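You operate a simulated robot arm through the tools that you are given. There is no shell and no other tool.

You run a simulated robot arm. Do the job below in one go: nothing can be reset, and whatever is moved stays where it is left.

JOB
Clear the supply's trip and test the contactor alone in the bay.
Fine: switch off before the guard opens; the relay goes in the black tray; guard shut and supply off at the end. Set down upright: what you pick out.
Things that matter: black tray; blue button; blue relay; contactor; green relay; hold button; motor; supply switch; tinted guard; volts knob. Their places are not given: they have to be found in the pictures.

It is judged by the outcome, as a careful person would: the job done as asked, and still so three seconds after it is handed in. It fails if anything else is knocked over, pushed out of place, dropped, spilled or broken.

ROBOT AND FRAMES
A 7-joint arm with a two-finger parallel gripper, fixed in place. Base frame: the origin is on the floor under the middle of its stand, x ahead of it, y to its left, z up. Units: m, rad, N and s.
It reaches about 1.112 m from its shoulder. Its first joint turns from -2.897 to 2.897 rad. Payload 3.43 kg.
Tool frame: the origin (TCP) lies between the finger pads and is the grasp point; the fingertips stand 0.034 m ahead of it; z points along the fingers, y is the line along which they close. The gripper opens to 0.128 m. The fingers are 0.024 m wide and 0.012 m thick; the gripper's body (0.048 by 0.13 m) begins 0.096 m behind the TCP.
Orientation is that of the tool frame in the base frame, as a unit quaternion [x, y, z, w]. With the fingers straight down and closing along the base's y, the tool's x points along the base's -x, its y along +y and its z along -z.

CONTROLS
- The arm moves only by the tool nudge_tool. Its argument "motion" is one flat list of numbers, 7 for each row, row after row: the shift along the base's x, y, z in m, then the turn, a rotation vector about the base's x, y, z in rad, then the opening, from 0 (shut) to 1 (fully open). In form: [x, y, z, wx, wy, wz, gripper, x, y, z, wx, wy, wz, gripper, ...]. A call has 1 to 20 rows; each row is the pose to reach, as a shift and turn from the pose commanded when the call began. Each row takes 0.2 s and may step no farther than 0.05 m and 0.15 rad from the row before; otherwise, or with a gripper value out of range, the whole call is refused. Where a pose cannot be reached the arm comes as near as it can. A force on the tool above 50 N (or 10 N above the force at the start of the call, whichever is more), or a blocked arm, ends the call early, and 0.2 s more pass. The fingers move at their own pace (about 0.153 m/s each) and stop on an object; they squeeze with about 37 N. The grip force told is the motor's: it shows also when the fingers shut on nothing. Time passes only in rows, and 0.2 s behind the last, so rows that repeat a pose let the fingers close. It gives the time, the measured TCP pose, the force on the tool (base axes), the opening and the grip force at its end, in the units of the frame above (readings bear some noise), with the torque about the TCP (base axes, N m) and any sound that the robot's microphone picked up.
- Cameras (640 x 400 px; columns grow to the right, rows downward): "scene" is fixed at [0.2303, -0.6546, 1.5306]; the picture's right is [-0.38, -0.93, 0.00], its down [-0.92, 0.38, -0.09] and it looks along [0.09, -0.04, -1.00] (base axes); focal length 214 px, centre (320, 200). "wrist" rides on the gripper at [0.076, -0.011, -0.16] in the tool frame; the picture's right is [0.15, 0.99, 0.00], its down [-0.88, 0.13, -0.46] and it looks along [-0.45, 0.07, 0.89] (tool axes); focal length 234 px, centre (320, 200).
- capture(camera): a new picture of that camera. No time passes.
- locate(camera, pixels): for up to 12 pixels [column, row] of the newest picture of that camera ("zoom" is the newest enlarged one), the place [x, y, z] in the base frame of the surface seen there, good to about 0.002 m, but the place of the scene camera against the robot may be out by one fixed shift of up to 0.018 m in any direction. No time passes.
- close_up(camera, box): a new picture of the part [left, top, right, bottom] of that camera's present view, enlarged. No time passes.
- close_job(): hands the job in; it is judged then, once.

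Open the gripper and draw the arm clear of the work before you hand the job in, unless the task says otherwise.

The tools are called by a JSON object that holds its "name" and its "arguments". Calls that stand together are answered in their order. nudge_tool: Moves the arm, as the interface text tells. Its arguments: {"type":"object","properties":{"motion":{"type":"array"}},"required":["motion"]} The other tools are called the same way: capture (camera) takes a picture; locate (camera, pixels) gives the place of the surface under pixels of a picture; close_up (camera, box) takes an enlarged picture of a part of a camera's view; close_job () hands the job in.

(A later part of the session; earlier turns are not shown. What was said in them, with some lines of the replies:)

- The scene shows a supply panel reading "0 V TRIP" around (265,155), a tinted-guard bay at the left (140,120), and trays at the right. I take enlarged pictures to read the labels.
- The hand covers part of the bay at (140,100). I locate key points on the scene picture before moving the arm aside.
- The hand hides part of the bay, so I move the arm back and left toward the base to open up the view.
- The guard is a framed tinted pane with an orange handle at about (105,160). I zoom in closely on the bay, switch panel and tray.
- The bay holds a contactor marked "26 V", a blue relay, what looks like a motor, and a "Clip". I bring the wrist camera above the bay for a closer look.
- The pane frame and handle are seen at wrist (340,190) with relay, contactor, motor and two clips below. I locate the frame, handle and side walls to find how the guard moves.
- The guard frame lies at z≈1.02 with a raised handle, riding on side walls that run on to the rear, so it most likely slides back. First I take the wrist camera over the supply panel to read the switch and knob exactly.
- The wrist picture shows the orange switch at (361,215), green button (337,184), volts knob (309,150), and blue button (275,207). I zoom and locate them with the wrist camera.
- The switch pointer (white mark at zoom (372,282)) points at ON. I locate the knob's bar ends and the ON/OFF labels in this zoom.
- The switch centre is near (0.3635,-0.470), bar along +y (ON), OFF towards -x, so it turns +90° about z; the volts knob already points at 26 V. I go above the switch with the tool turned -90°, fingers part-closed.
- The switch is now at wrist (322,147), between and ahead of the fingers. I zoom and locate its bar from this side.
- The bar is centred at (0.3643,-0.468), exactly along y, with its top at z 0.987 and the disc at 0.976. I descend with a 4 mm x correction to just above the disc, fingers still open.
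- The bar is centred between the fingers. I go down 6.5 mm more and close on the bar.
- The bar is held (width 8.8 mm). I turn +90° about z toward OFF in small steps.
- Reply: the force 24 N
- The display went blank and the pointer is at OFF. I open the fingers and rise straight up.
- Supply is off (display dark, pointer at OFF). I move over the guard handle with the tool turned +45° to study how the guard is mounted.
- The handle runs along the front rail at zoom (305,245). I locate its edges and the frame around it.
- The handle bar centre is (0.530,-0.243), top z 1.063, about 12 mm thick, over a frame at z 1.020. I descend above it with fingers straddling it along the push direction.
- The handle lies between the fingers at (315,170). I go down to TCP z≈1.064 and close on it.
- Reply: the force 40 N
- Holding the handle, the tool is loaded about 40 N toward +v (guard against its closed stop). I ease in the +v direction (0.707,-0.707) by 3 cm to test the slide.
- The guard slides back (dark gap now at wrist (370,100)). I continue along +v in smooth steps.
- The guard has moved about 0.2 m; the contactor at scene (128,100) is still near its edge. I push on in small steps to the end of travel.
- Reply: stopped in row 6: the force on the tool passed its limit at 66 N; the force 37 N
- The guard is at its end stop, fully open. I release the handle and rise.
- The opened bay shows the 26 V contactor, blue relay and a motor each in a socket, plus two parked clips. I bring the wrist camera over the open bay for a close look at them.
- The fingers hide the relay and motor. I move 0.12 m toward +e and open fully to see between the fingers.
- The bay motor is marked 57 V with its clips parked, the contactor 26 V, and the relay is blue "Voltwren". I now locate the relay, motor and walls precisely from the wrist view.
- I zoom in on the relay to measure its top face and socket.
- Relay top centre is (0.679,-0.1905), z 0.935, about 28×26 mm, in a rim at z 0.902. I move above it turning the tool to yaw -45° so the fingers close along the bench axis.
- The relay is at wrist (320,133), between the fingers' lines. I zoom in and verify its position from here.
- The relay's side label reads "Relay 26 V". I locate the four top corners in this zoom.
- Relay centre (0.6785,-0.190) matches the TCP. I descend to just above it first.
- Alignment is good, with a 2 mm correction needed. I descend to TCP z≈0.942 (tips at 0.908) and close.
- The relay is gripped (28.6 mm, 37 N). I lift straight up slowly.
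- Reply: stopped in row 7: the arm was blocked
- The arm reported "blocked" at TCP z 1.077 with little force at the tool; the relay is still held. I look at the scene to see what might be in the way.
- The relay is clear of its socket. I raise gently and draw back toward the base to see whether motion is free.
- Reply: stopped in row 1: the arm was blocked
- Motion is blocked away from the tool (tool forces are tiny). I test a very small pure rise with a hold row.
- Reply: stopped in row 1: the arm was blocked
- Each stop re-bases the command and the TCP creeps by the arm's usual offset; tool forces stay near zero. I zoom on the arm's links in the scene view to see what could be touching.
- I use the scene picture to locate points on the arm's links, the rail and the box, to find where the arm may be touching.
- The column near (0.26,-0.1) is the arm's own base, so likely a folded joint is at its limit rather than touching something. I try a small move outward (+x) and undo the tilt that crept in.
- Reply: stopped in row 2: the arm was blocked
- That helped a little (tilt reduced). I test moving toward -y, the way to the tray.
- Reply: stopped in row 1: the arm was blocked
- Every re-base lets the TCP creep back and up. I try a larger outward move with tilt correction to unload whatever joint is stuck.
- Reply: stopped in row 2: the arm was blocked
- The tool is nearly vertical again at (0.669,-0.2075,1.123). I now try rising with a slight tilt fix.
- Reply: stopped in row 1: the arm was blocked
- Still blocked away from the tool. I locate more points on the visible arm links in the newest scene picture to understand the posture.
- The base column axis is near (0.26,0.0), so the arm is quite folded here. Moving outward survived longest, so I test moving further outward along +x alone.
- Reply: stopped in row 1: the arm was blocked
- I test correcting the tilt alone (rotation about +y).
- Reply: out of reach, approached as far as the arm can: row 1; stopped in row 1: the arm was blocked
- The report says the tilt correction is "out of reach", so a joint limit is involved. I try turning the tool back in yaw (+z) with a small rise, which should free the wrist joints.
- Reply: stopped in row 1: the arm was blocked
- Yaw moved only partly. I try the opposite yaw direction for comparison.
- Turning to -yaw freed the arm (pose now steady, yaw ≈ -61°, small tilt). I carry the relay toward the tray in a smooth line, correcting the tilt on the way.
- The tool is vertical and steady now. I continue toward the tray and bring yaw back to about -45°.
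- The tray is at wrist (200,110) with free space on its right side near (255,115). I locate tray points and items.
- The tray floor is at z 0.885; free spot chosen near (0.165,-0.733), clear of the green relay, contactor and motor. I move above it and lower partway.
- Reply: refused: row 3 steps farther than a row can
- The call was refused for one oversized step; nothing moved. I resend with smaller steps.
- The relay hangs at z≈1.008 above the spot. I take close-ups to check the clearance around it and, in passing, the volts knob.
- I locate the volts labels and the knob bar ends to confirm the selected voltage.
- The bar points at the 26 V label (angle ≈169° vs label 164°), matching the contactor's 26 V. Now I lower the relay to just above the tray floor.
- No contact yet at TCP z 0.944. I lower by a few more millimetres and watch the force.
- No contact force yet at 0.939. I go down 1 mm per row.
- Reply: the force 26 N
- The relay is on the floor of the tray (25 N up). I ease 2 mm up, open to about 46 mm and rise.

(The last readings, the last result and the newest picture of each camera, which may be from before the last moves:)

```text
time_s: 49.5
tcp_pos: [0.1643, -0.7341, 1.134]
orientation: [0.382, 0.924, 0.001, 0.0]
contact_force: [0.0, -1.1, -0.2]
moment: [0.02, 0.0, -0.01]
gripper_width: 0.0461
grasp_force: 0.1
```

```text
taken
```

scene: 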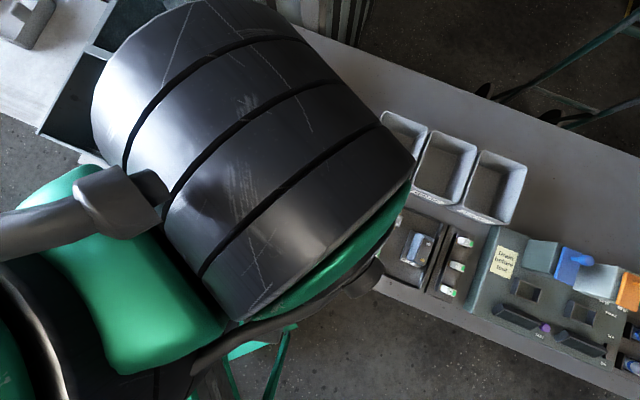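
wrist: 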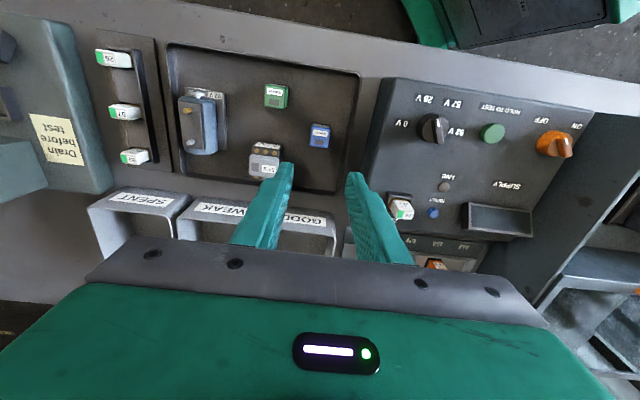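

The blue relay stands upright in the tray at (320,135). Next I go back over the opened guard's handle, turning to yaw +45°.

{"name": "nudge_tool", "arguments": {"motion": [0.033, 0.02, 0.02, 0, 0, 0.098, 0.4, 0.066, 0.04, 0.04, 0, 0, 0.196, 0.4, 0.1, 0.06, 0.06, 0, 0, 0.294, 0.4, 0.133, 0.08, 0.07, 0, 0, 0.392, 0.4, 0.166, 0.1, 0.07, 0, 0, 0.49, 0.4, 0.2, 0.12, 0.07, 0, 0, 0.588, 0.4, 0.233, 0.14, 0.07, 0, 0, 0.686, 0.4, 0.266, 0.16, 0.07, 0, 0, 0.784, 0.4, 0.3, 0.18, 0.07, 0, 0, 0.882, 0.4, 0.333, 0.2, 0.07, 0, 0, 0.98, 0.4, 0.366, 0.22, 0.07, 0, 0, 1.078, 0.4, 0.4, 0.24, 0.07, 0, 0, 1.176, 0.4, 0.433, 0.26, 0.07, 0, 0, 1.274, 0.4, 0.466, 0.28, 0.07, 0, 0, 1.372, 0.4, 0.5, 0.3, 0.07, 0, 0, 1.47, 0.4, 0.532, 0.315, 0.07, 0, 0, 1.571, 0.4, 0.532, 0.315, 0.07, 0, 0, 1.571, 0.4]}}

{"name": "capture", "arguments": {"camera": "wrist"}}

{"name": "capture", "arguments": {"camera": "scene"}}

```text
time_s: 53.1
tcp_pos: [0.697, -0.4184, 1.2041]
orientation: [-0.383, 0.924, 0.0, -0.002]
contact_force: [-1.7, -0.6, -0.3]
moment: [0.01, 0.0, 0.02]
gripper_width: 0.0512
grasp_force: 0.1
```

```text
taken
```

wrist: 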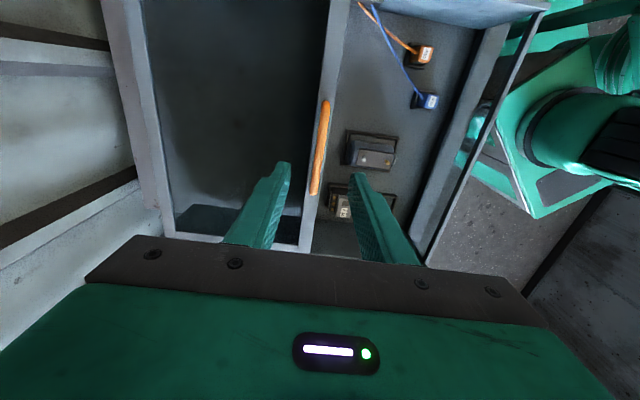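

```text
taken
```

scene: 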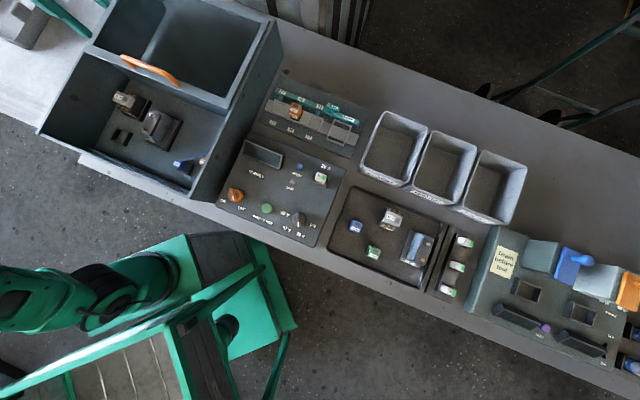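

The arm is free and steady above the handle (wrist (320,150)). I locate the handle in its open position before gripping.

{"name": "locate", "arguments": {"camera": "wrist", "pixels": [[320, 150], [323, 120], [315, 180], [325, 105], [313, 190], [335, 150], [308, 210]]}}

```text
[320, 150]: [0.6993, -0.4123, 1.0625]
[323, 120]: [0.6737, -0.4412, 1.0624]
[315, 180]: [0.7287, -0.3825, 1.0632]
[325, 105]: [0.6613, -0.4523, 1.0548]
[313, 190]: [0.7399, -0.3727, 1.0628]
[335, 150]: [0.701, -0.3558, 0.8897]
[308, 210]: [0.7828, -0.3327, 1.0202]
```

Handle centre is (0.699,-0.412), top z 1.063. I descend on it, fingers open 51 mm, then grip.

{"name": "nudge_tool", "arguments": {"motion": [0.002, 0.006, -0.04, 0, 0, 0, 0.45, 0.002, 0.006, -0.08, 0, 0, 0, 0.45, 0.002, 0.006, -0.115, 0, 0, 0, 0.45, 0.002, 0.006, -0.138, 0, 0, 0, 0.45, 0.002, 0.006, -0.138, 0, 0, 0, 0.45, 0.002, 0.006, -0.138, 0, 0, 0, 0.25, 0.002, 0.006, -0.138, 0, 0, 0, 0.1, 0.002, 0.006, -0.138, 0, 0, 0, 0]}}

{"name": "capture", "arguments": {"camera": "wrist"}}

```text
time_s: 54.9
tcp_pos: [0.6989, -0.4119, 1.0668]
orientation: [-0.383, 0.924, 0.002, -0.001]
contact_force: [-0.8, 1.2, -1.6]
moment: [-0.02, 0.06, -0.03]
gripper_width: 0.0116
grasp_force: 44.2
```

```text
taken
```

wrist: 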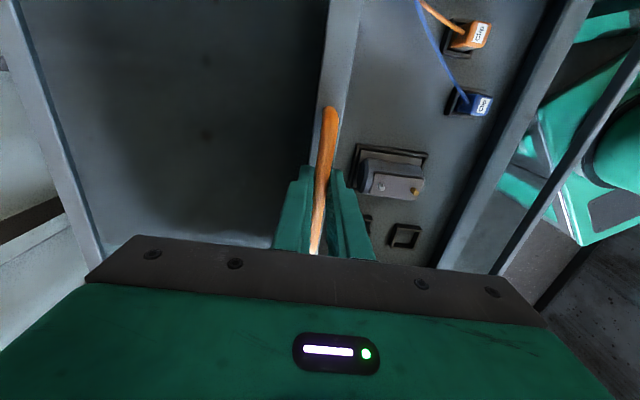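

The handle is held (11.6 mm). I draw the guard toward -v in 2 cm steps.

{"name": "nudge_tool", "arguments": {"motion": [-0.007, 0.007, 0, 0, 0, 0, 0, -0.021, 0.021, 0, 0, 0, 0, 0, -0.035, 0.035, 0, 0, 0, 0, 0, -0.049, 0.049, 0, 0, 0, 0, 0, -0.063, 0.063, 0, 0, 0, 0, 0, -0.077, 0.077, 0, 0, 0, 0, 0, -0.091, 0.091, 0, 0, 0, 0, 0, -0.105, 0.105, 0, 0, 0, 0, 0, -0.119, 0.119, 0, 0, 0, 0, 0, -0.133, 0.133, 0, 0, 0, 0, 0, -0.147, 0.147, 0, 0, 0, 0, 0, -0.158, 0.158, 0, 0, 0, 0, 0]}}

{"name": "capture", "arguments": {"camera": "scene"}}

```text
time_s: 57.5
tcp_pos: [0.5409, -0.2544, 1.0684]
orientation: [-0.383, 0.924, 0.001, -0.001]
contact_force: [3.8, 3.6, -7.2]
moment: [-0.14, 0.22, 0.02]
gripper_width: 0.0116
grasp_force: 45.3
```

```text
taken
```

scene: 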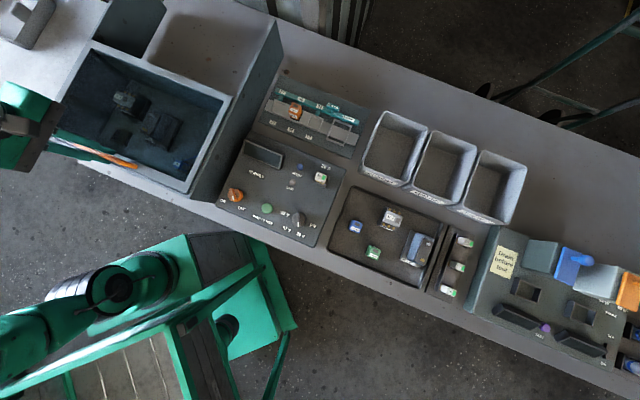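

About 14 mm remain to the closed stop. I ease it on in small steps.

{"name": "nudge_tool", "arguments": {"motion": [-0.003, 0.003, 0, 0, 0, 0, 0, -0.006, 0.006, 0, 0, 0, 0, 0, -0.009, 0.009, 0, 0, 0, 0, 0, -0.011, 0.011, 0, 0, 0, 0, 0]}}

{"name": "capture", "arguments": {"camera": "scene"}}

```text
time_s: 58.5
tcp_pos: [0.5315, -0.2458, 1.0669]
orientation: [-0.383, 0.924, -0.002, 0.001]
contact_force: [23.7, -18.4, -16.6]
moment: [-0.8, 0.26, 0.03]
gripper_width: 0.0113
grasp_force: 45.0
```

```text
taken
```

scene: 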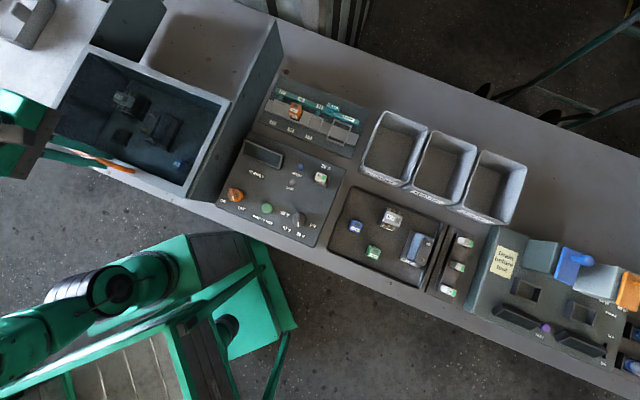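

Force of ~30 N shows the closed stop, at the same spot as originally. I release the handle and rise.

{"name": "nudge_tool", "arguments": {"motion": [0.001, -0.001, 0, 0, 0, 0, 0, 0.002, -0.002, 0, 0, 0, 0, 0.15, 0.002, -0.002, 0, 0, 0, 0, 0.35, 0.002, -0.002, 0, 0, 0, 0, 0.4, 0.002, -0.002, 0.03, 0, 0, 0, 0.4, 0.002, -0.002, 0.07, 0, 0, 0, 0.4, 0.002, -0.002, 0.11, 0, 0, 0, 0.4, 0.002, -0.002, 0.14, 0, 0, 0, 0.4]}}

{"name": "capture", "arguments": {"camera": "wrist"}}

{"name": "close_up", "arguments": {"camera": "scene", "box": [30, 30, 240, 210]}}

```text
time_s: 60.3
tcp_pos: [0.5322, -0.2464, 1.2073]
orientation: [-0.383, 0.924, 0.001, -0.002]
contact_force: [-0.4, -0.3, 0.5]
moment: [-0.01, -0.02, 0.02]
gripper_width: 0.0513
grasp_force: 0.0
```

```text
taken
```

wrist: 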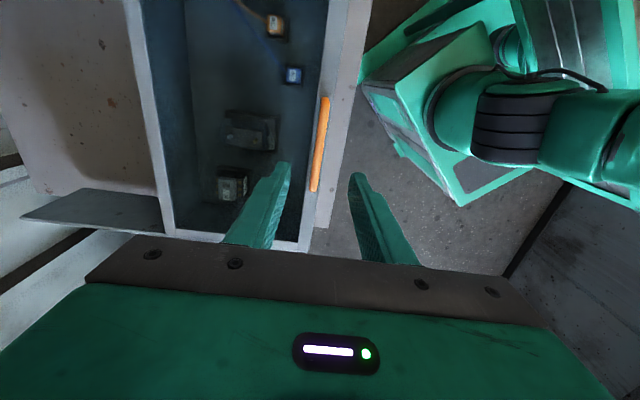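

```text
2.22 times, centred on (135, 120) of scene
```

zoom: 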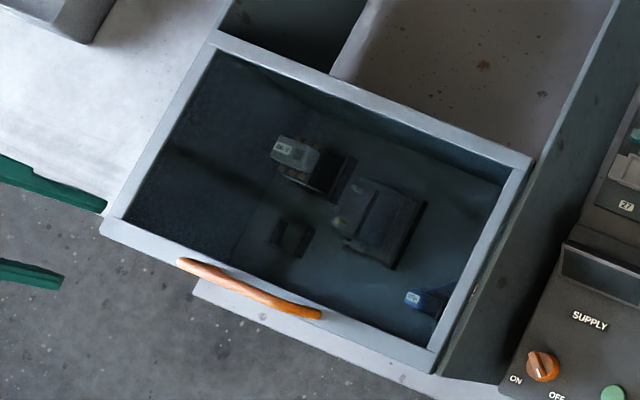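

The guard is shut with the relay socket empty. Now I go above the supply switch with yaw back to 0.

{"name": "nudge_tool", "arguments": {"motion": [-0.021, -0.028, 0.0, 0, 0, -0.098, 0.4, -0.042, -0.056, 0.0, 0, 0, -0.196, 0.4, -0.063, -0.083, 0.0, 0, 0, -0.294, 0.4, -0.084, -0.111, 0.0, 0, 0, -0.392, 0.4, -0.105, -0.139, 0.0, 0, 0, -0.49, 0.4, -0.126, -0.167, 0.0, 0, 0, -0.588, 0.4, -0.147, -0.195, -0.01, 0, 0, -0.686, 0.4, -0.168, -0.2226, -0.03, 0, 0, -0.785, 0.4, -0.168, -0.2226, -0.065, 0, 0, -0.785, 0.4, -0.168, -0.2226, -0.1, 0, 0, -0.785, 0.4, -0.168, -0.2226, -0.1, 0, 0, -0.785, 0.4]}}

{"name": "capture", "arguments": {"camera": "wrist"}}

{"name": "close_up", "arguments": {"camera": "wrist", "box": [285, 110, 365, 180]}}

```text
time_s: 62.7
tcp_pos: [0.363, -0.4681, 1.1075]
orientation: [-0.001, 1.0, 0.001, -0.001]
contact_force: [-0.6, 1.0, -0.4]
moment: [0.04, 0.01, -0.01]
gripper_width: 0.0513
grasp_force: 0.0
```

```text
taken
```

wrist: 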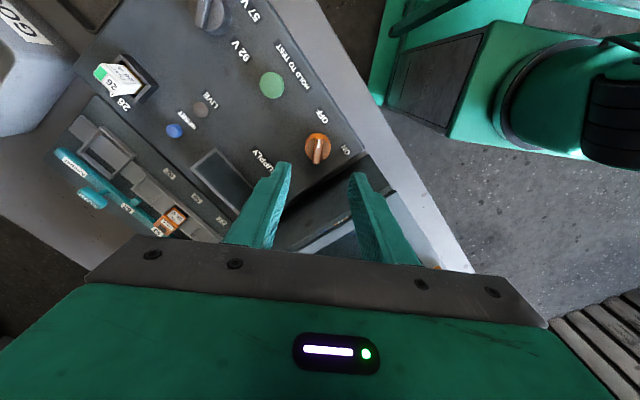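

```text
5.71 times, centred on (325, 145) of wrist
```

zoom: 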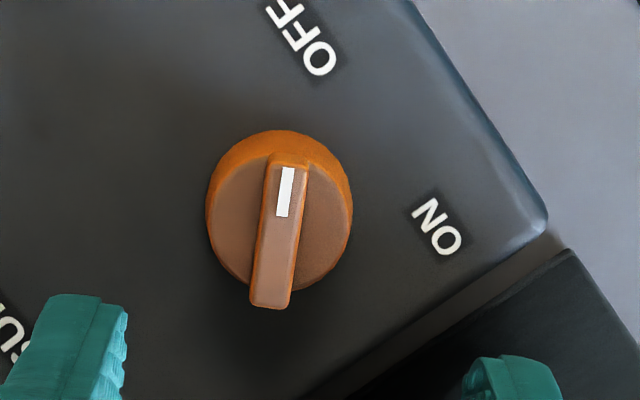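

The bar points at OFF (-x). I locate its centre for the grip.

{"name": "locate", "arguments": {"camera": "zoom", "pixels": [[277, 235], [285, 175], [270, 295], [262, 235], [292, 235], [212, 200], [350, 210]]}}

```text
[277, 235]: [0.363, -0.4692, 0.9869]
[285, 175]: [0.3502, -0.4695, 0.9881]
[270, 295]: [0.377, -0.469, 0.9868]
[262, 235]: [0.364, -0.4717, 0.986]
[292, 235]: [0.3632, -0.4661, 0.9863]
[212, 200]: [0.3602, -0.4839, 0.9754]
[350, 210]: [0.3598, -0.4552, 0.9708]
```

Bar centre is (0.364,-0.469), well aligned. I descend to TCP z≈1.013 and close on it.

{"name": "nudge_tool", "arguments": {"motion": [0.001, -0.001, -0.03, 0, 0, 0, 0.4, 0.001, -0.001, -0.06, 0, 0, 0, 0.4, 0.001, -0.001, -0.085, 0, 0, 0, 0.4, 0.001, -0.001, -0.0945, 0, 0, 0, 0.4, 0.001, -0.001, -0.0945, 0, 0, 0, 0.4, 0.001, -0.001, -0.0945, 0, 0, 0, 0.15, 0.001, -0.001, -0.0945, 0, 0, 0, 0, 0.001, -0.001, -0.0945, 0, 0, 0, 0]}}

{"name": "close_up", "arguments": {"camera": "wrist", "box": [240, 110, 400, 240]}}

```text
time_s: 64.5
tcp_pos: [0.3638, -0.4713, 1.0128]
orientation: [0.0, 1.0, 0.001, -0.001]
contact_force: [-1.2, -6.4, -4.6]
moment: [-0.26, -0.32, -0.01]
gripper_width: 0.0089
grasp_force: 42.6
```

```text
3.08 times, centred on (320, 175) of wrist
```

zoom: 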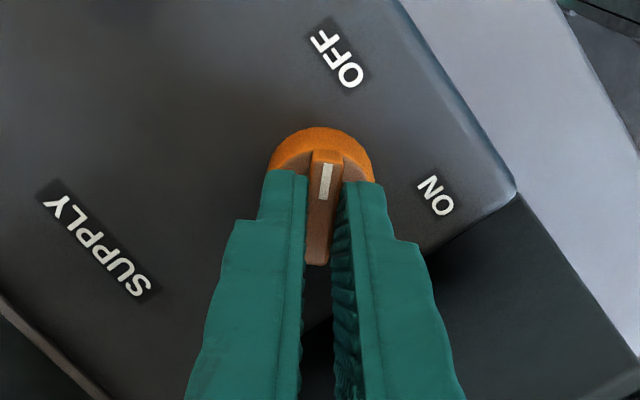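

The bar is gripped (8.9 mm). I turn -90° about z to ON.

{"name": "nudge_tool", "arguments": {"motion": [0, 0, 0, 0, 0, -0.13, 0, 0, 0, 0, 0, 0, -0.26, 0, 0, 0, 0, 0, 0, -0.39, 0, 0, 0, 0, 0, 0, -0.52, 0, 0, 0, 0, 0, 0, -0.65, 0, 0, 0, 0, 0, 0, -0.78, 0, 0, 0, 0, 0, 0, -0.91, 0, 0, 0, 0, 0, 0, -1.04, 0, 0, 0, 0, 0, 0, -1.17, 0, 0, 0, 0, 0, 0, -1.3, 0, 0, 0, 0, 0, 0, -1.43, 0, 0, 0, 0, 0, 0, -1.56, 0, 0, 0, 0, 0, 0, -1.571, 0]}}

{"name": "capture", "arguments": {"camera": "scene"}}

{"name": "capture", "arguments": {"camera": "wrist"}}

```text
time_s: 67.3
tcp_pos: [0.3643, -0.4708, 1.0139]
orientation: [0.708, 0.707, 0.001, 0.0]
contact_force: [-0.7, -21.6, 0.1]
moment: [0.51, 0.04, -0.01]
gripper_width: 0.0088
grasp_force: 42.5
```

```text
taken
```

scene: 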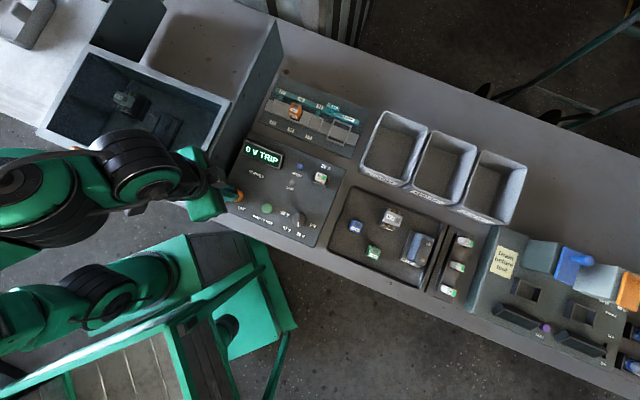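

```text
taken
```

wrist: 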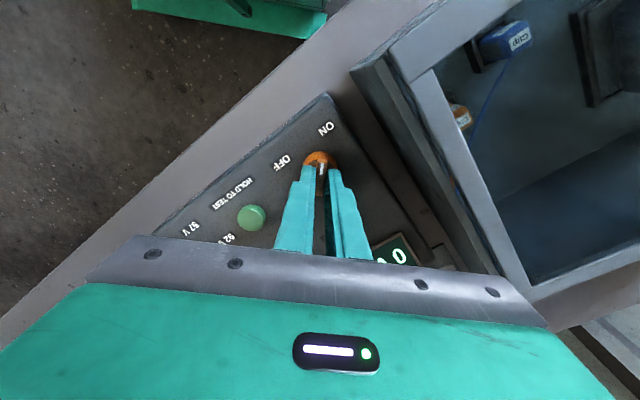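

The display is back with "0 V TRIP" and the switch points at ON. I release, rise, and move above the blue RESET button with closed fingers.

{"name": "nudge_tool", "arguments": {"motion": [0, 0, 0, 0, 0, 0, 0.15, 0, 0, 0, 0, 0, 0, 0.35, 0, 0, 0, 0, 0, 0, 0.4, 0, 0, 0.03, 0, 0, 0, 0.4, 0, 0, 0.06, 0, 0, 0, 0.4, 0, 0, 0.09, 0, 0, 0, 0.4, 0.001, -0.03, 0.1, 0, 0, 0.13, 0.2, 0.002, -0.06, 0.1, 0, 0, 0.26, 0, 0.003, -0.09, 0.1, 0, 0, 0.39, 0, 0.004, -0.12, 0.1, 0, 0, 0.52, 0, 0.005, -0.15, 0.1, 0, 0, 0.65, 0, 0.0064, -0.1804, 0.1, 0, 0, 0.785, 0, 0.0064, -0.1804, 0.1, 0, 0, 0.785, 0]}}

{"name": "capture", "arguments": {"camera": "wrist"}}

{"name": "capture", "arguments": {"camera": "scene"}}

```text
time_s: 70.1
tcp_pos: [0.3709, -0.65, 1.1136]
orientation: [0.382, 0.924, 0.0, -0.001]
contact_force: [-0.1, 0.4, 0.2]
moment: [-0.03, 0.02, 0.0]
gripper_width: 0.0001
grasp_force: 33.0
```

```text
taken
```

wrist: 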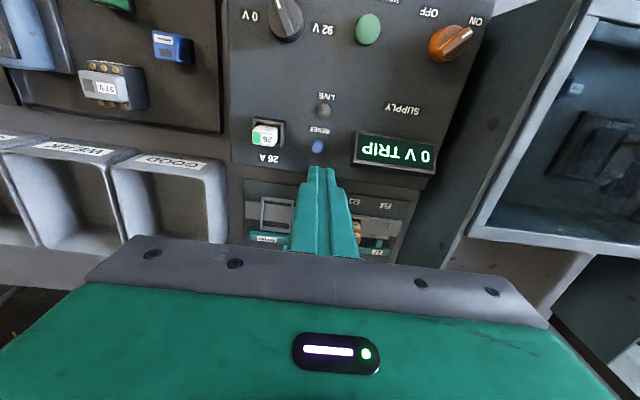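

```text
taken
```

scene: 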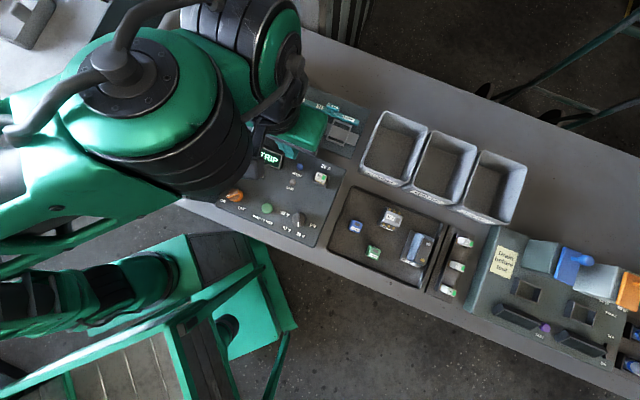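

The RESET button is at wrist (318,146). I locate it precisely from here.

{"name": "close_up", "arguments": {"camera": "wrist", "box": [285, 115, 355, 180]}}

{"name": "locate", "arguments": {"camera": "wrist", "pixels": [[318, 146], [316, 143], [320, 149], [323, 110], [264, 133], [368, 28], [393, 150], [318, 130]]}}

```text
6.15 times, centred on (320, 148) of wrist
```

zoom: 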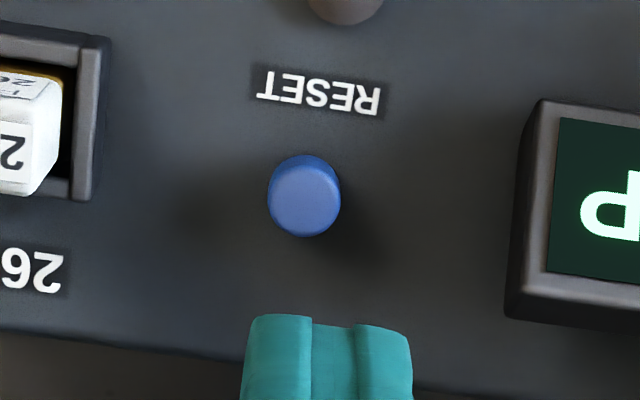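

```text
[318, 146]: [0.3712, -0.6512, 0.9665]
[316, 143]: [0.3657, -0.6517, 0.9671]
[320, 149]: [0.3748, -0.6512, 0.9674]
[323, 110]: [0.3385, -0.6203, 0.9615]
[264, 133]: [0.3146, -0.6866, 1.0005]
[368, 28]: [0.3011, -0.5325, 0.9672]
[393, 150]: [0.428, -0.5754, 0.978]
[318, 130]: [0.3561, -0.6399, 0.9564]
```

The button centre is (0.372,-0.652), top z 0.967. I come down to 5 mm above it.

{"name": "nudge_tool", "arguments": {"motion": [0.001, -0.002, -0.04, 0, 0, 0, 0, 0.001, -0.002, -0.08, 0, 0, 0, 0, 0.001, -0.002, -0.1, 0, 0, 0, 0, 0.001, -0.002, -0.107, 0, 0, 0, 0, 0.001, -0.002, -0.107, 0, 0, 0, 0]}}

{"name": "close_up", "arguments": {"camera": "wrist", "box": [270, 130, 370, 220]}}

```text
time_s: 71.3
tcp_pos: [0.3708, -0.651, 1.0055]
orientation: [0.382, 0.924, 0.0, 0.0]
contact_force: [0.1, 0.1, -0.1]
moment: [-0.03, 0.01, 0.02]
gripper_width: 0.0
grasp_force: 32.9
```

```text
4.44 times, centred on (320, 175) of wrist
```

zoom: 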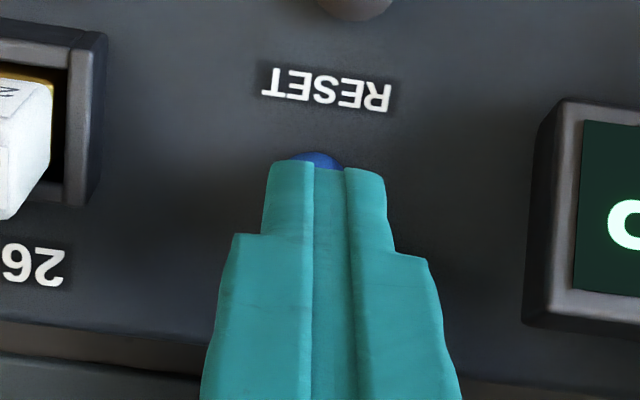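

The fingertips are right above the button. I press down gently in 2 mm rows.

{"name": "nudge_tool", "arguments": {"motion": [0, 0, -0.003, 0, 0, 0, 0, 0, 0, -0.005, 0, 0, 0, 0, 0, 0, -0.007, 0, 0, 0, 0, 0, 0, -0.009, 0, 0, 0, 0]}}

{"name": "capture", "arguments": {"camera": "wrist"}}

```text
time_s: 72.3
tcp_pos: [0.3711, -0.6515, 0.9964]
orientation: [0.383, 0.924, 0.001, 0.0]
contact_force: [-0.6, 0.1, 1.9]
moment: [0.0, 0.04, 0.01]
gripper_width: 0.0
grasp_force: 33.1
heard: click
```

```text
taken
```

wrist: 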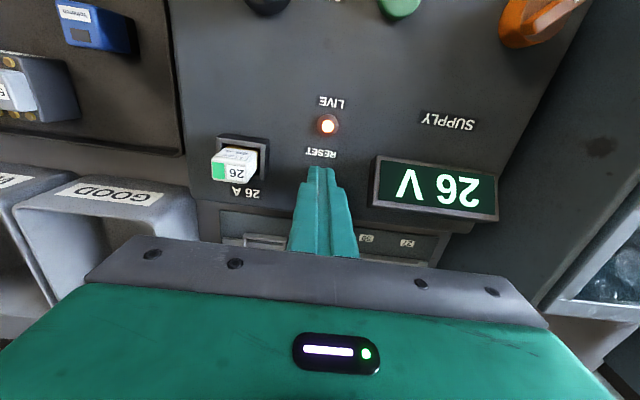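

A click, the display now reads "26 V" and LIVE is lit: the trip is cleared. I rise and move above the green HOLD button near (0.301,-0.5325).

{"name": "nudge_tool", "arguments": {"motion": [0, 0, 0.02, 0, 0, 0, 0, 0, 0, 0.05, 0, 0, 0, 0, 0, 0, 0.08, 0, 0, 0, 0, -0.024, 0.04, 0.09, 0, 0, 0, 0, -0.048, 0.08, 0.09, 0, 0, 0, 0, -0.07, 0.119, 0.09, 0, 0, 0, 0, -0.07, 0.119, 0.09, 0, 0, 0, 0]}}

{"name": "capture", "arguments": {"camera": "wrist"}}

{"name": "close_up", "arguments": {"camera": "wrist", "box": [280, 110, 360, 180]}}

```text
time_s: 73.9
tcp_pos: [0.3017, -0.5327, 1.0863]
orientation: [0.383, 0.924, 0.001, 0.0]
contact_force: [-0.4, -0.5, -0.4]
moment: [0.01, 0.01, -0.02]
gripper_width: 0.0
grasp_force: 32.4
```

```text
taken
```

wrist: 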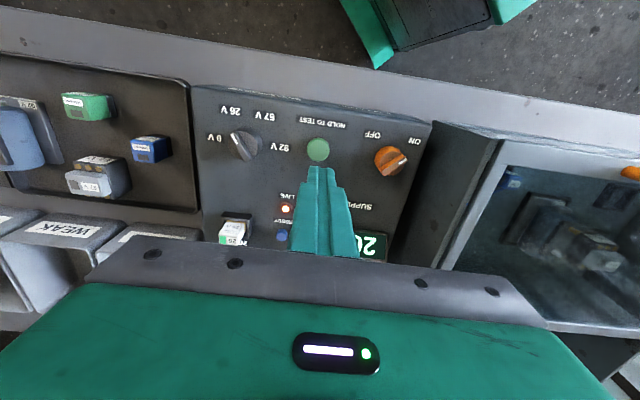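

```text
5.71 times, centred on (320, 145) of wrist
```

zoom: 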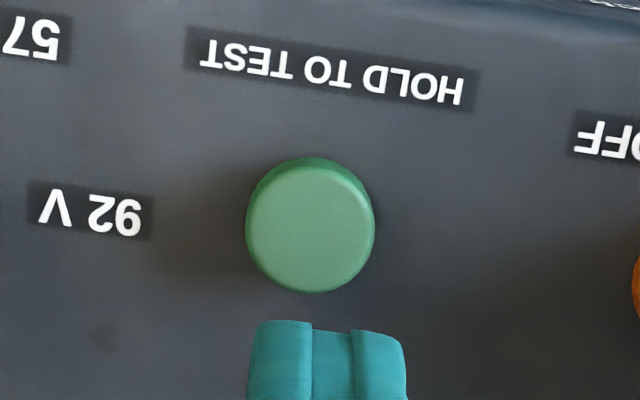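

The green button is centred at zoom (310,225). I locate it and then descend over it.

{"name": "locate", "arguments": {"camera": "zoom", "pixels": [[310, 230], [260, 220], [365, 230], [310, 180], [310, 280], [420, 230]]}}

```text
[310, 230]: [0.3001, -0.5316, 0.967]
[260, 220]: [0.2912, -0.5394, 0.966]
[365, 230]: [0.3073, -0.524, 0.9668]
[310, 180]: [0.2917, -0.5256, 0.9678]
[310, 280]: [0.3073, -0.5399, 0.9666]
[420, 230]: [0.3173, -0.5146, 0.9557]
```

Button centre (0.2997,-0.532), top z 0.967. I descend, press about 6 mm in, and hold for a second, watching display and sounds.

{"name": "nudge_tool", "arguments": {"motion": [-0.002, 0.0005, -0.04, 0, 0, 0, 0, -0.002, 0.0005, -0.07, 0, 0, 0, 0, -0.002, 0.0005, -0.08, 0, 0, 0, 0, -0.002, 0.0005, -0.084, 0, 0, 0, 0, -0.002, 0.0005, -0.087, 0, 0, 0, 0, -0.002, 0.0005, -0.09, 0, 0, 0, 0, -0.002, 0.0005, -0.09, 0, 0, 0, 0, -0.002, 0.0005, -0.09, 0, 0, 0, 0, -0.002, 0.0005, -0.09, 0, 0, 0, 0, -0.002, 0.0005, -0.09, 0, 0, 0, 0]}}

{"name": "capture", "arguments": {"camera": "wrist"}}

{"name": "capture", "arguments": {"camera": "scene"}}

```text
time_s: 76.1
tcp_pos: [0.2991, -0.5324, 0.9975]
orientation: [0.383, 0.924, 0.001, -0.001]
contact_force: [0.9, -0.1, 1.2]
moment: [0.0, -0.01, 0.01]
gripper_width: 0.0001
grasp_force: 33.0
heard: click
```

```text
taken
```

wrist: 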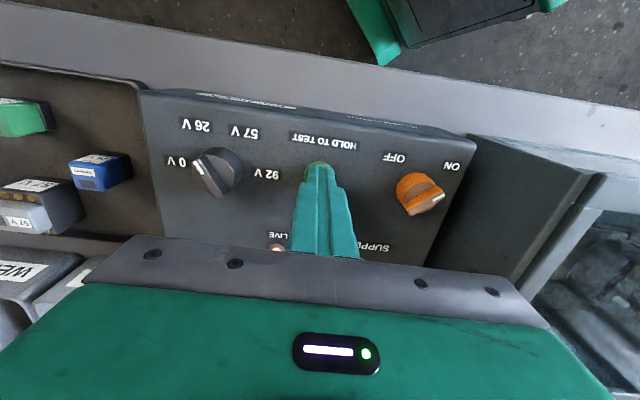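

```text
taken
```

scene: 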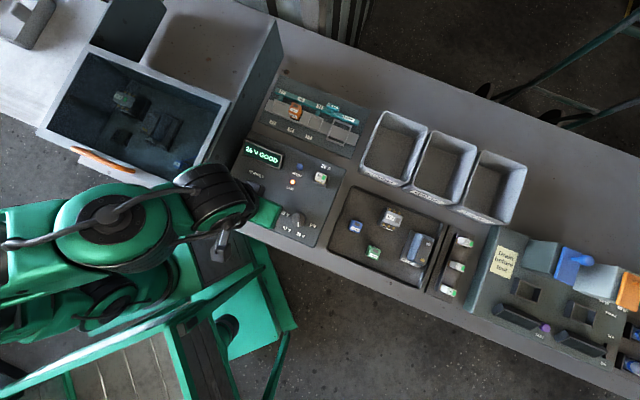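

A click, and the scene display reads about "26 V GOOD". I zoom on it and keep holding for a few more seconds.

{"name": "nudge_tool", "arguments": {"motion": [0, 0, 0, 0, 0, 0, 0, 0, 0, 0, 0, 0, 0, 0, 0, 0, 0, 0, 0, 0, 0, 0, 0, 0, 0, 0, 0, 0, 0, 0, 0, 0, 0, 0, 0, 0, 0, 0, 0, 0, 0, 0, 0, 0, 0, 0, 0, 0, 0, 0, 0, 0, 0, 0, 0, 0, 0, 0, 0, 0, 0, 0, 0, 0, 0, 0, 0, 0, 0, 0]}}

{"name": "close_up", "arguments": {"camera": "scene", "box": [225, 130, 345, 220]}}

{"name": "close_up", "arguments": {"camera": "scene", "box": [80, 70, 220, 190]}}

```text
time_s: 78.3
tcp_pos: [0.2996, -0.5324, 0.9962]
orientation: [0.382, 0.924, 0.001, 0.0]
contact_force: [1.1, -0.8, 1.3]
moment: [-0.01, -0.01, 0.0]
gripper_width: 0.0002
grasp_force: 33.2
```

```text
4.44 times, centred on (285, 175) of scene
```

zoom: 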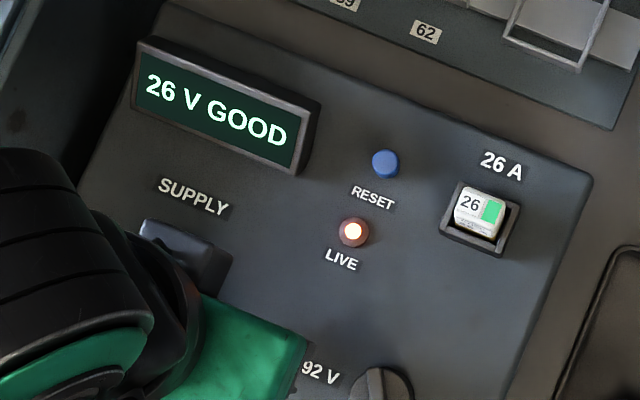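

```text
3.33 times, centred on (150, 130) of scene
```

zoom: 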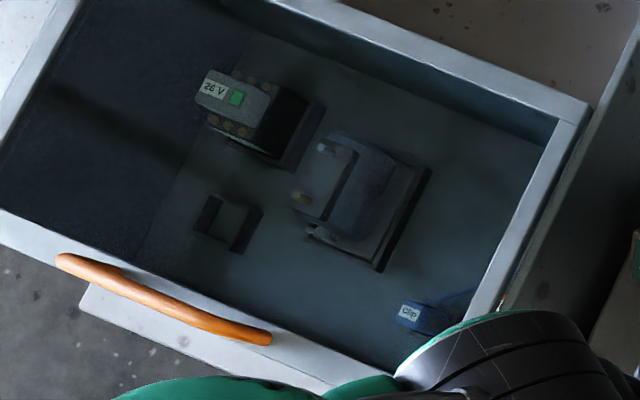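

The display shows "26 V GOOD" and the contactor's flag is green while LIVE is lit: the test passed. I release the button by rising, and check the display.

{"name": "nudge_tool", "arguments": {"motion": [0, 0, 0.01, 0, 0, 0, 0, 0, 0, 0.04, 0, 0, 0, 0, 0, 0, 0.08, 0, 0, 0, 0, 0, 0, 0.11, 0, 0, 0, 0, 0, 0, 0.11, 0, 0, 0, 0]}}

{"name": "close_up", "arguments": {"camera": "scene", "box": [225, 130, 345, 220]}}

{"name": "capture", "arguments": {"camera": "wrist"}}

```text
time_s: 79.5
tcp_pos: [0.2984, -0.5312, 1.1078]
orientation: [0.382, 0.924, 0.001, 0.0]
contact_force: [-0.2, -0.2, 0.1]
moment: [0.0, 0.0, -0.01]
gripper_width: 0.0
grasp_force: 32.8
```

```text
4.44 times, centred on (285, 175) of scene
```

zoom: 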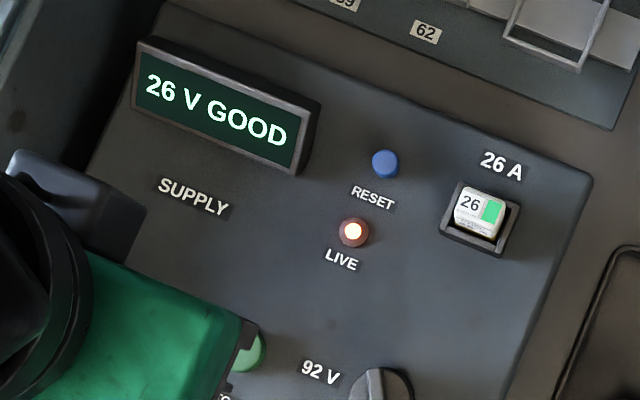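

```text
taken
```

wrist: 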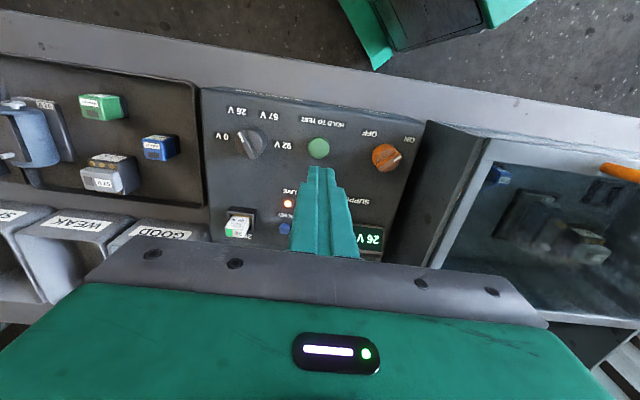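

GOOD stays latched after release. Now I go to the supply switch with yaw -90° and open fingers, to turn it OFF.

{"name": "nudge_tool", "arguments": {"motion": [0.011, 0.0104, 0.0, 0, 0, -0.131, 0.2, 0.022, 0.0207, 0.0, 0, 0, -0.262, 0.4, 0.033, 0.031, 0.0, 0, 0, -0.393, 0.4, 0.044, 0.0415, 0.0, 0, 0, -0.524, 0.4, 0.055, 0.052, 0.0, 0, 0, -0.655, 0.4, 0.0656, 0.0622, 0.0, 0, 0, -0.785, 0.4, 0.0656, 0.0622, 0.0, 0, 0, -0.785, 0.4]}}

{"name": "close_up", "arguments": {"camera": "wrist", "box": [285, 110, 365, 180]}}

```text
time_s: 81.1
tcp_pos: [0.3661, -0.4696, 1.1071]
orientation: [0.707, 0.707, 0.0, 0.001]
contact_force: [0.6, -0.1, -0.6]
moment: [0.02, 0.04, 0.03]
gripper_width: 0.0511
grasp_force: 0.1
```

```text
5.71 times, centred on (325, 145) of wrist
```

zoom: 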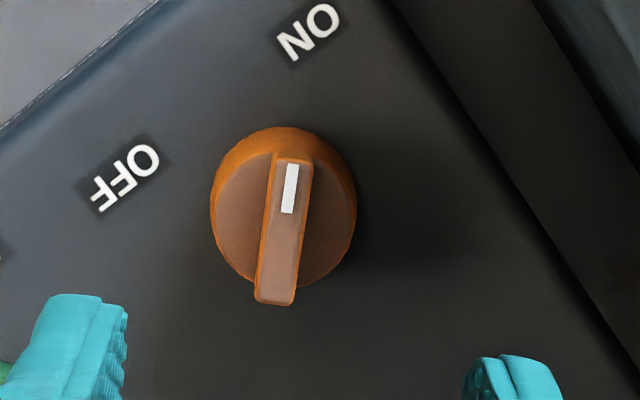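

The bar points at ON between the fingers. I descend to z≈1.013 and close on it.

{"name": "nudge_tool", "arguments": {"motion": [-0.0015, 0.0005, -0.03, 0, 0, 0, 0.4, -0.0015, 0.0005, -0.06, 0, 0, 0, 0.4, -0.0015, 0.0005, -0.085, 0, 0, 0, 0.4, -0.0015, 0.0005, -0.094, 0, 0, 0, 0.4, -0.0015, 0.0005, -0.094, 0, 0, 0, 0.4, -0.0015, 0.0005, -0.094, 0, 0, 0, 0.15, -0.0015, 0.0005, -0.094, 0, 0, 0, 0, -0.0015, 0.0005, -0.094, 0, 0, 0, 0]}}

{"name": "close_up", "arguments": {"camera": "wrist", "box": [240, 110, 400, 240]}}

```text
time_s: 82.9
tcp_pos: [0.3641, -0.4691, 1.0133]
orientation: [0.706, 0.708, 0.001, -0.001]
contact_force: [7.1, 0.2, -2.6]
moment: [-0.64, -0.25, -0.01]
gripper_width: 0.0089
grasp_force: 42.9
```

```text
3.08 times, centred on (320, 175) of wrist
```

zoom: 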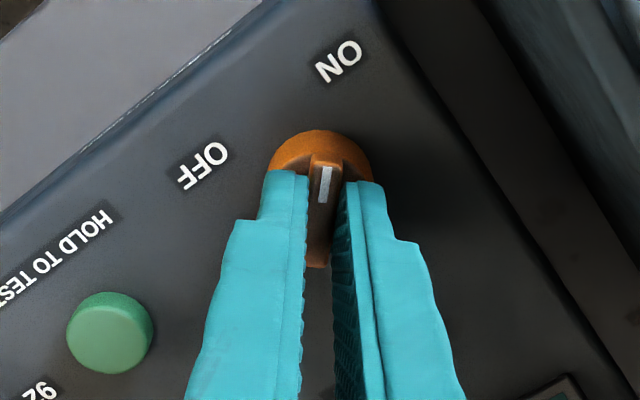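

The bar is held (8.9 mm). I turn +90° to OFF.

{"name": "nudge_tool", "arguments": {"motion": [0, 0, 0, 0, 0, 0.13, 0, 0, 0, 0, 0, 0, 0.26, 0, 0, 0, 0, 0, 0, 0.39, 0, 0, 0, 0, 0, 0, 0.52, 0, 0, 0, 0, 0, 0, 0.65, 0, 0, 0, 0, 0, 0, 0.78, 0, 0, 0, 0, 0, 0, 0.91, 0, 0, 0, 0, 0, 0, 1.04, 0, 0, 0, 0, 0, 0, 1.17, 0, 0, 0, 0, 0, 0, 1.3, 0, 0, 0, 0, 0, 0, 1.43, 0, 0, 0, 0, 0, 0, 1.56, 0, 0, 0, 0, 0, 0, 1.571, 0]}}

{"name": "close_up", "arguments": {"camera": "wrist", "box": [240, 110, 400, 240]}}

{"name": "capture", "arguments": {"camera": "scene"}}

```text
time_s: 85.7
tcp_pos: [0.3634, -0.4711, 1.014]
orientation: [-0.001, 1.0, 0.001, -0.001]
contact_force: [-8.3, -9.3, 6.5]
moment: [-0.28, 0.08, -0.02]
gripper_width: 0.0089
grasp_force: 43.3
```

```text
3.08 times, centred on (320, 175) of wrist
```

zoom: 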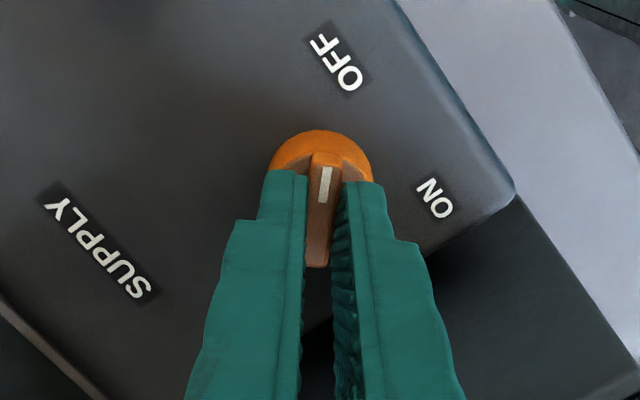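

```text
taken
```

scene: 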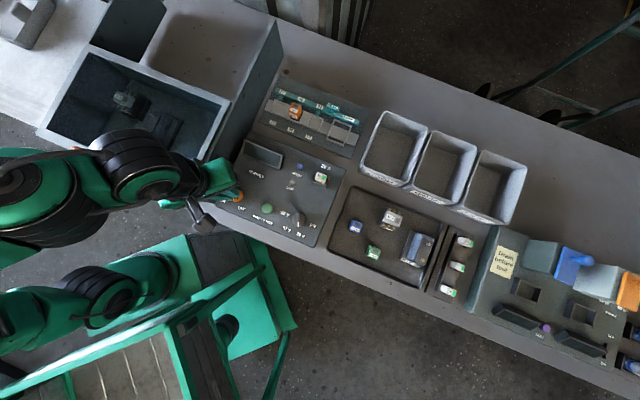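

The display is dark and the pointer is at OFF. I open the fingers, rise, and draw the arm clear.

{"name": "nudge_tool", "arguments": {"motion": [0, 0, 0, 0, 0, 0, 0.15, 0, 0, 0, 0, 0, 0, 0.35, 0, 0, 0, 0, 0, 0, 0.4, 0, 0, 0.03, 0, 0, 0, 0.4, 0, 0, 0.07, 0, 0, 0, 0.4, 0, 0, 0.11, 0, 0, 0, 0.4, 0, 0, 0.15, 0, 0, 0, 0.6, 0.01, 0, 0.19, 0, 0, 0, 0.8, 0.02, 0, 0.23, 0, 0, 0, 1, 0.03, 0.0, 0.26, 0, 0, 0, 1, 0.03, 0.0, 0.26, 0, 0, 0, 1]}}

{"name": "capture", "arguments": {"camera": "scene"}}

{"name": "capture", "arguments": {"camera": "wrist"}}

```text
time_s: 88.1
tcp_pos: [0.3919, -0.4705, 1.2748]
orientation: [0.002, 1.0, 0.002, 0.001]
contact_force: [-0.7, 0.1, 0.2]
moment: [-0.02, -0.18, -0.02]
gripper_width: 0.1279
grasp_force: 0.1
```

```text
taken
```

scene: 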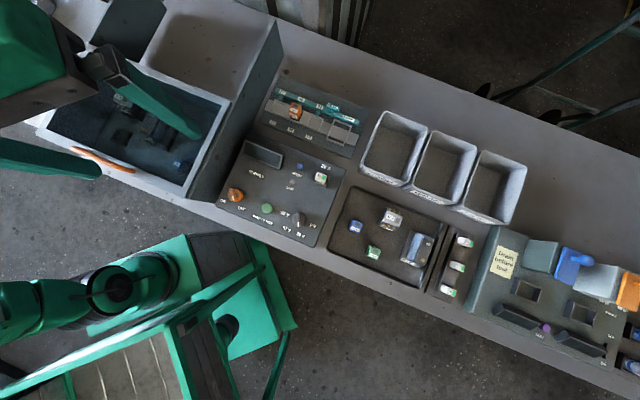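

```text
taken
```

wrist: 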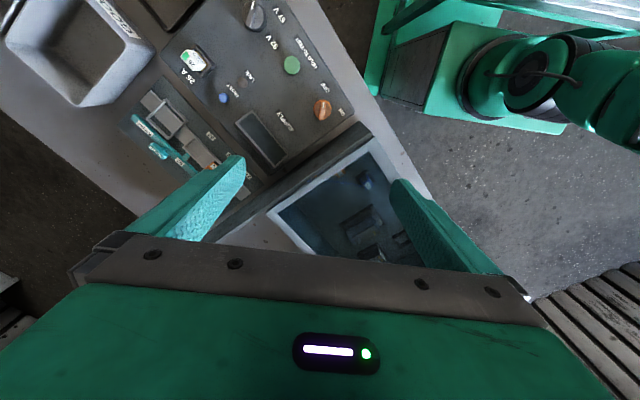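

The arm is clear. I check the end state: relay in the tray, switch position, and the guard.

{"name": "close_up", "arguments": {"camera": "scene", "box": [330, 180, 460, 290]}}

{"name": "close_up", "arguments": {"camera": "scene", "box": [215, 130, 345, 245]}}

{"name": "close_up", "arguments": {"camera": "scene", "box": [30, 40, 240, 210]}}

{"name": "locate", "arguments": {"camera": "scene", "pixels": [[355, 226], [373, 252], [391, 217], [415, 250], [110, 162], [190, 195]]}}

```text
3.64 times, centred on (395, 235) of scene
```

zoom: 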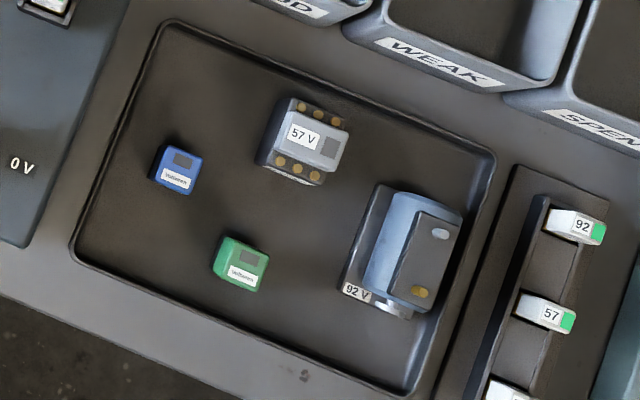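

```text
3.48 times, centred on (280, 188) of scene
```

zoom: 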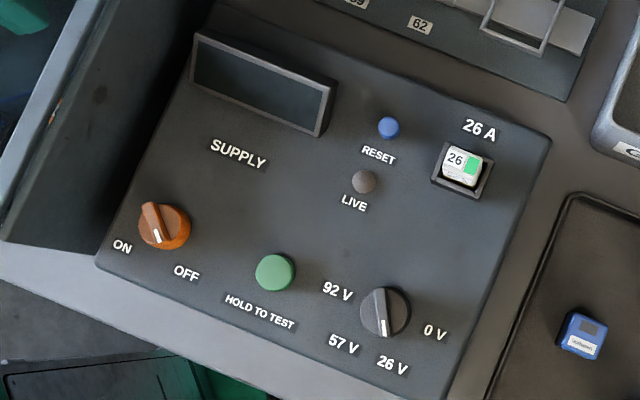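

```text
2.35 times, centred on (135, 125) of scene
```

zoom: 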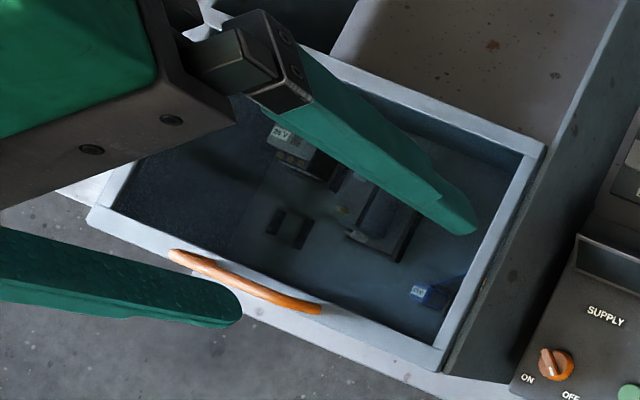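

```text
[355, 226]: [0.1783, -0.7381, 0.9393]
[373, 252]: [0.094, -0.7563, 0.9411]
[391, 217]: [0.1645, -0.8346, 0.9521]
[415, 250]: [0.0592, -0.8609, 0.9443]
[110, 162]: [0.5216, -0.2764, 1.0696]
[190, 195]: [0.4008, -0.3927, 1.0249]
```

Everything is as wanted. The blue relay is upright in the black tray, the switch is at OFF with the display dark, and the guard handle is back at its original closed spot. Nothing else has shifted and the arm is clear with the gripper open, so I hand the job in.

{"name": "close_job", "arguments": {}}

```text
The job is handed in.
```

The supply's trip is cleared and the contactor tested good at 26 V. The 57 V motor stayed in the bay throughout.

- **Test:** with the guard shut and the relay out, I switched on and pressed reset. The display then changed from "0 V TRIP" to "26 V". I held the test button for about 3 s; the display read "26 V GOOD" and the contactor's flag turned green.
- **Motor:** I left the motor in its cradle because its clips were parked and it was not connected. I took "alone" to mean without the relay. If you meant the bay physically empty apart from the contactor, this does not meet that.
- **Relay:** the blue relay is upright in the black tray, clear of the other parts.
- **End state:** I switched the supply off before the guard was opened. It is off again now, with the display dark and the guard shut against its stop. The volts knob was already at 26 V, so I did not turn it.
- **Stall:** while lifting the relay out, the arm reported itself blocked several times. I freed it by turning the wrist. The forces at the tool stayed small and the relay was not dropped.
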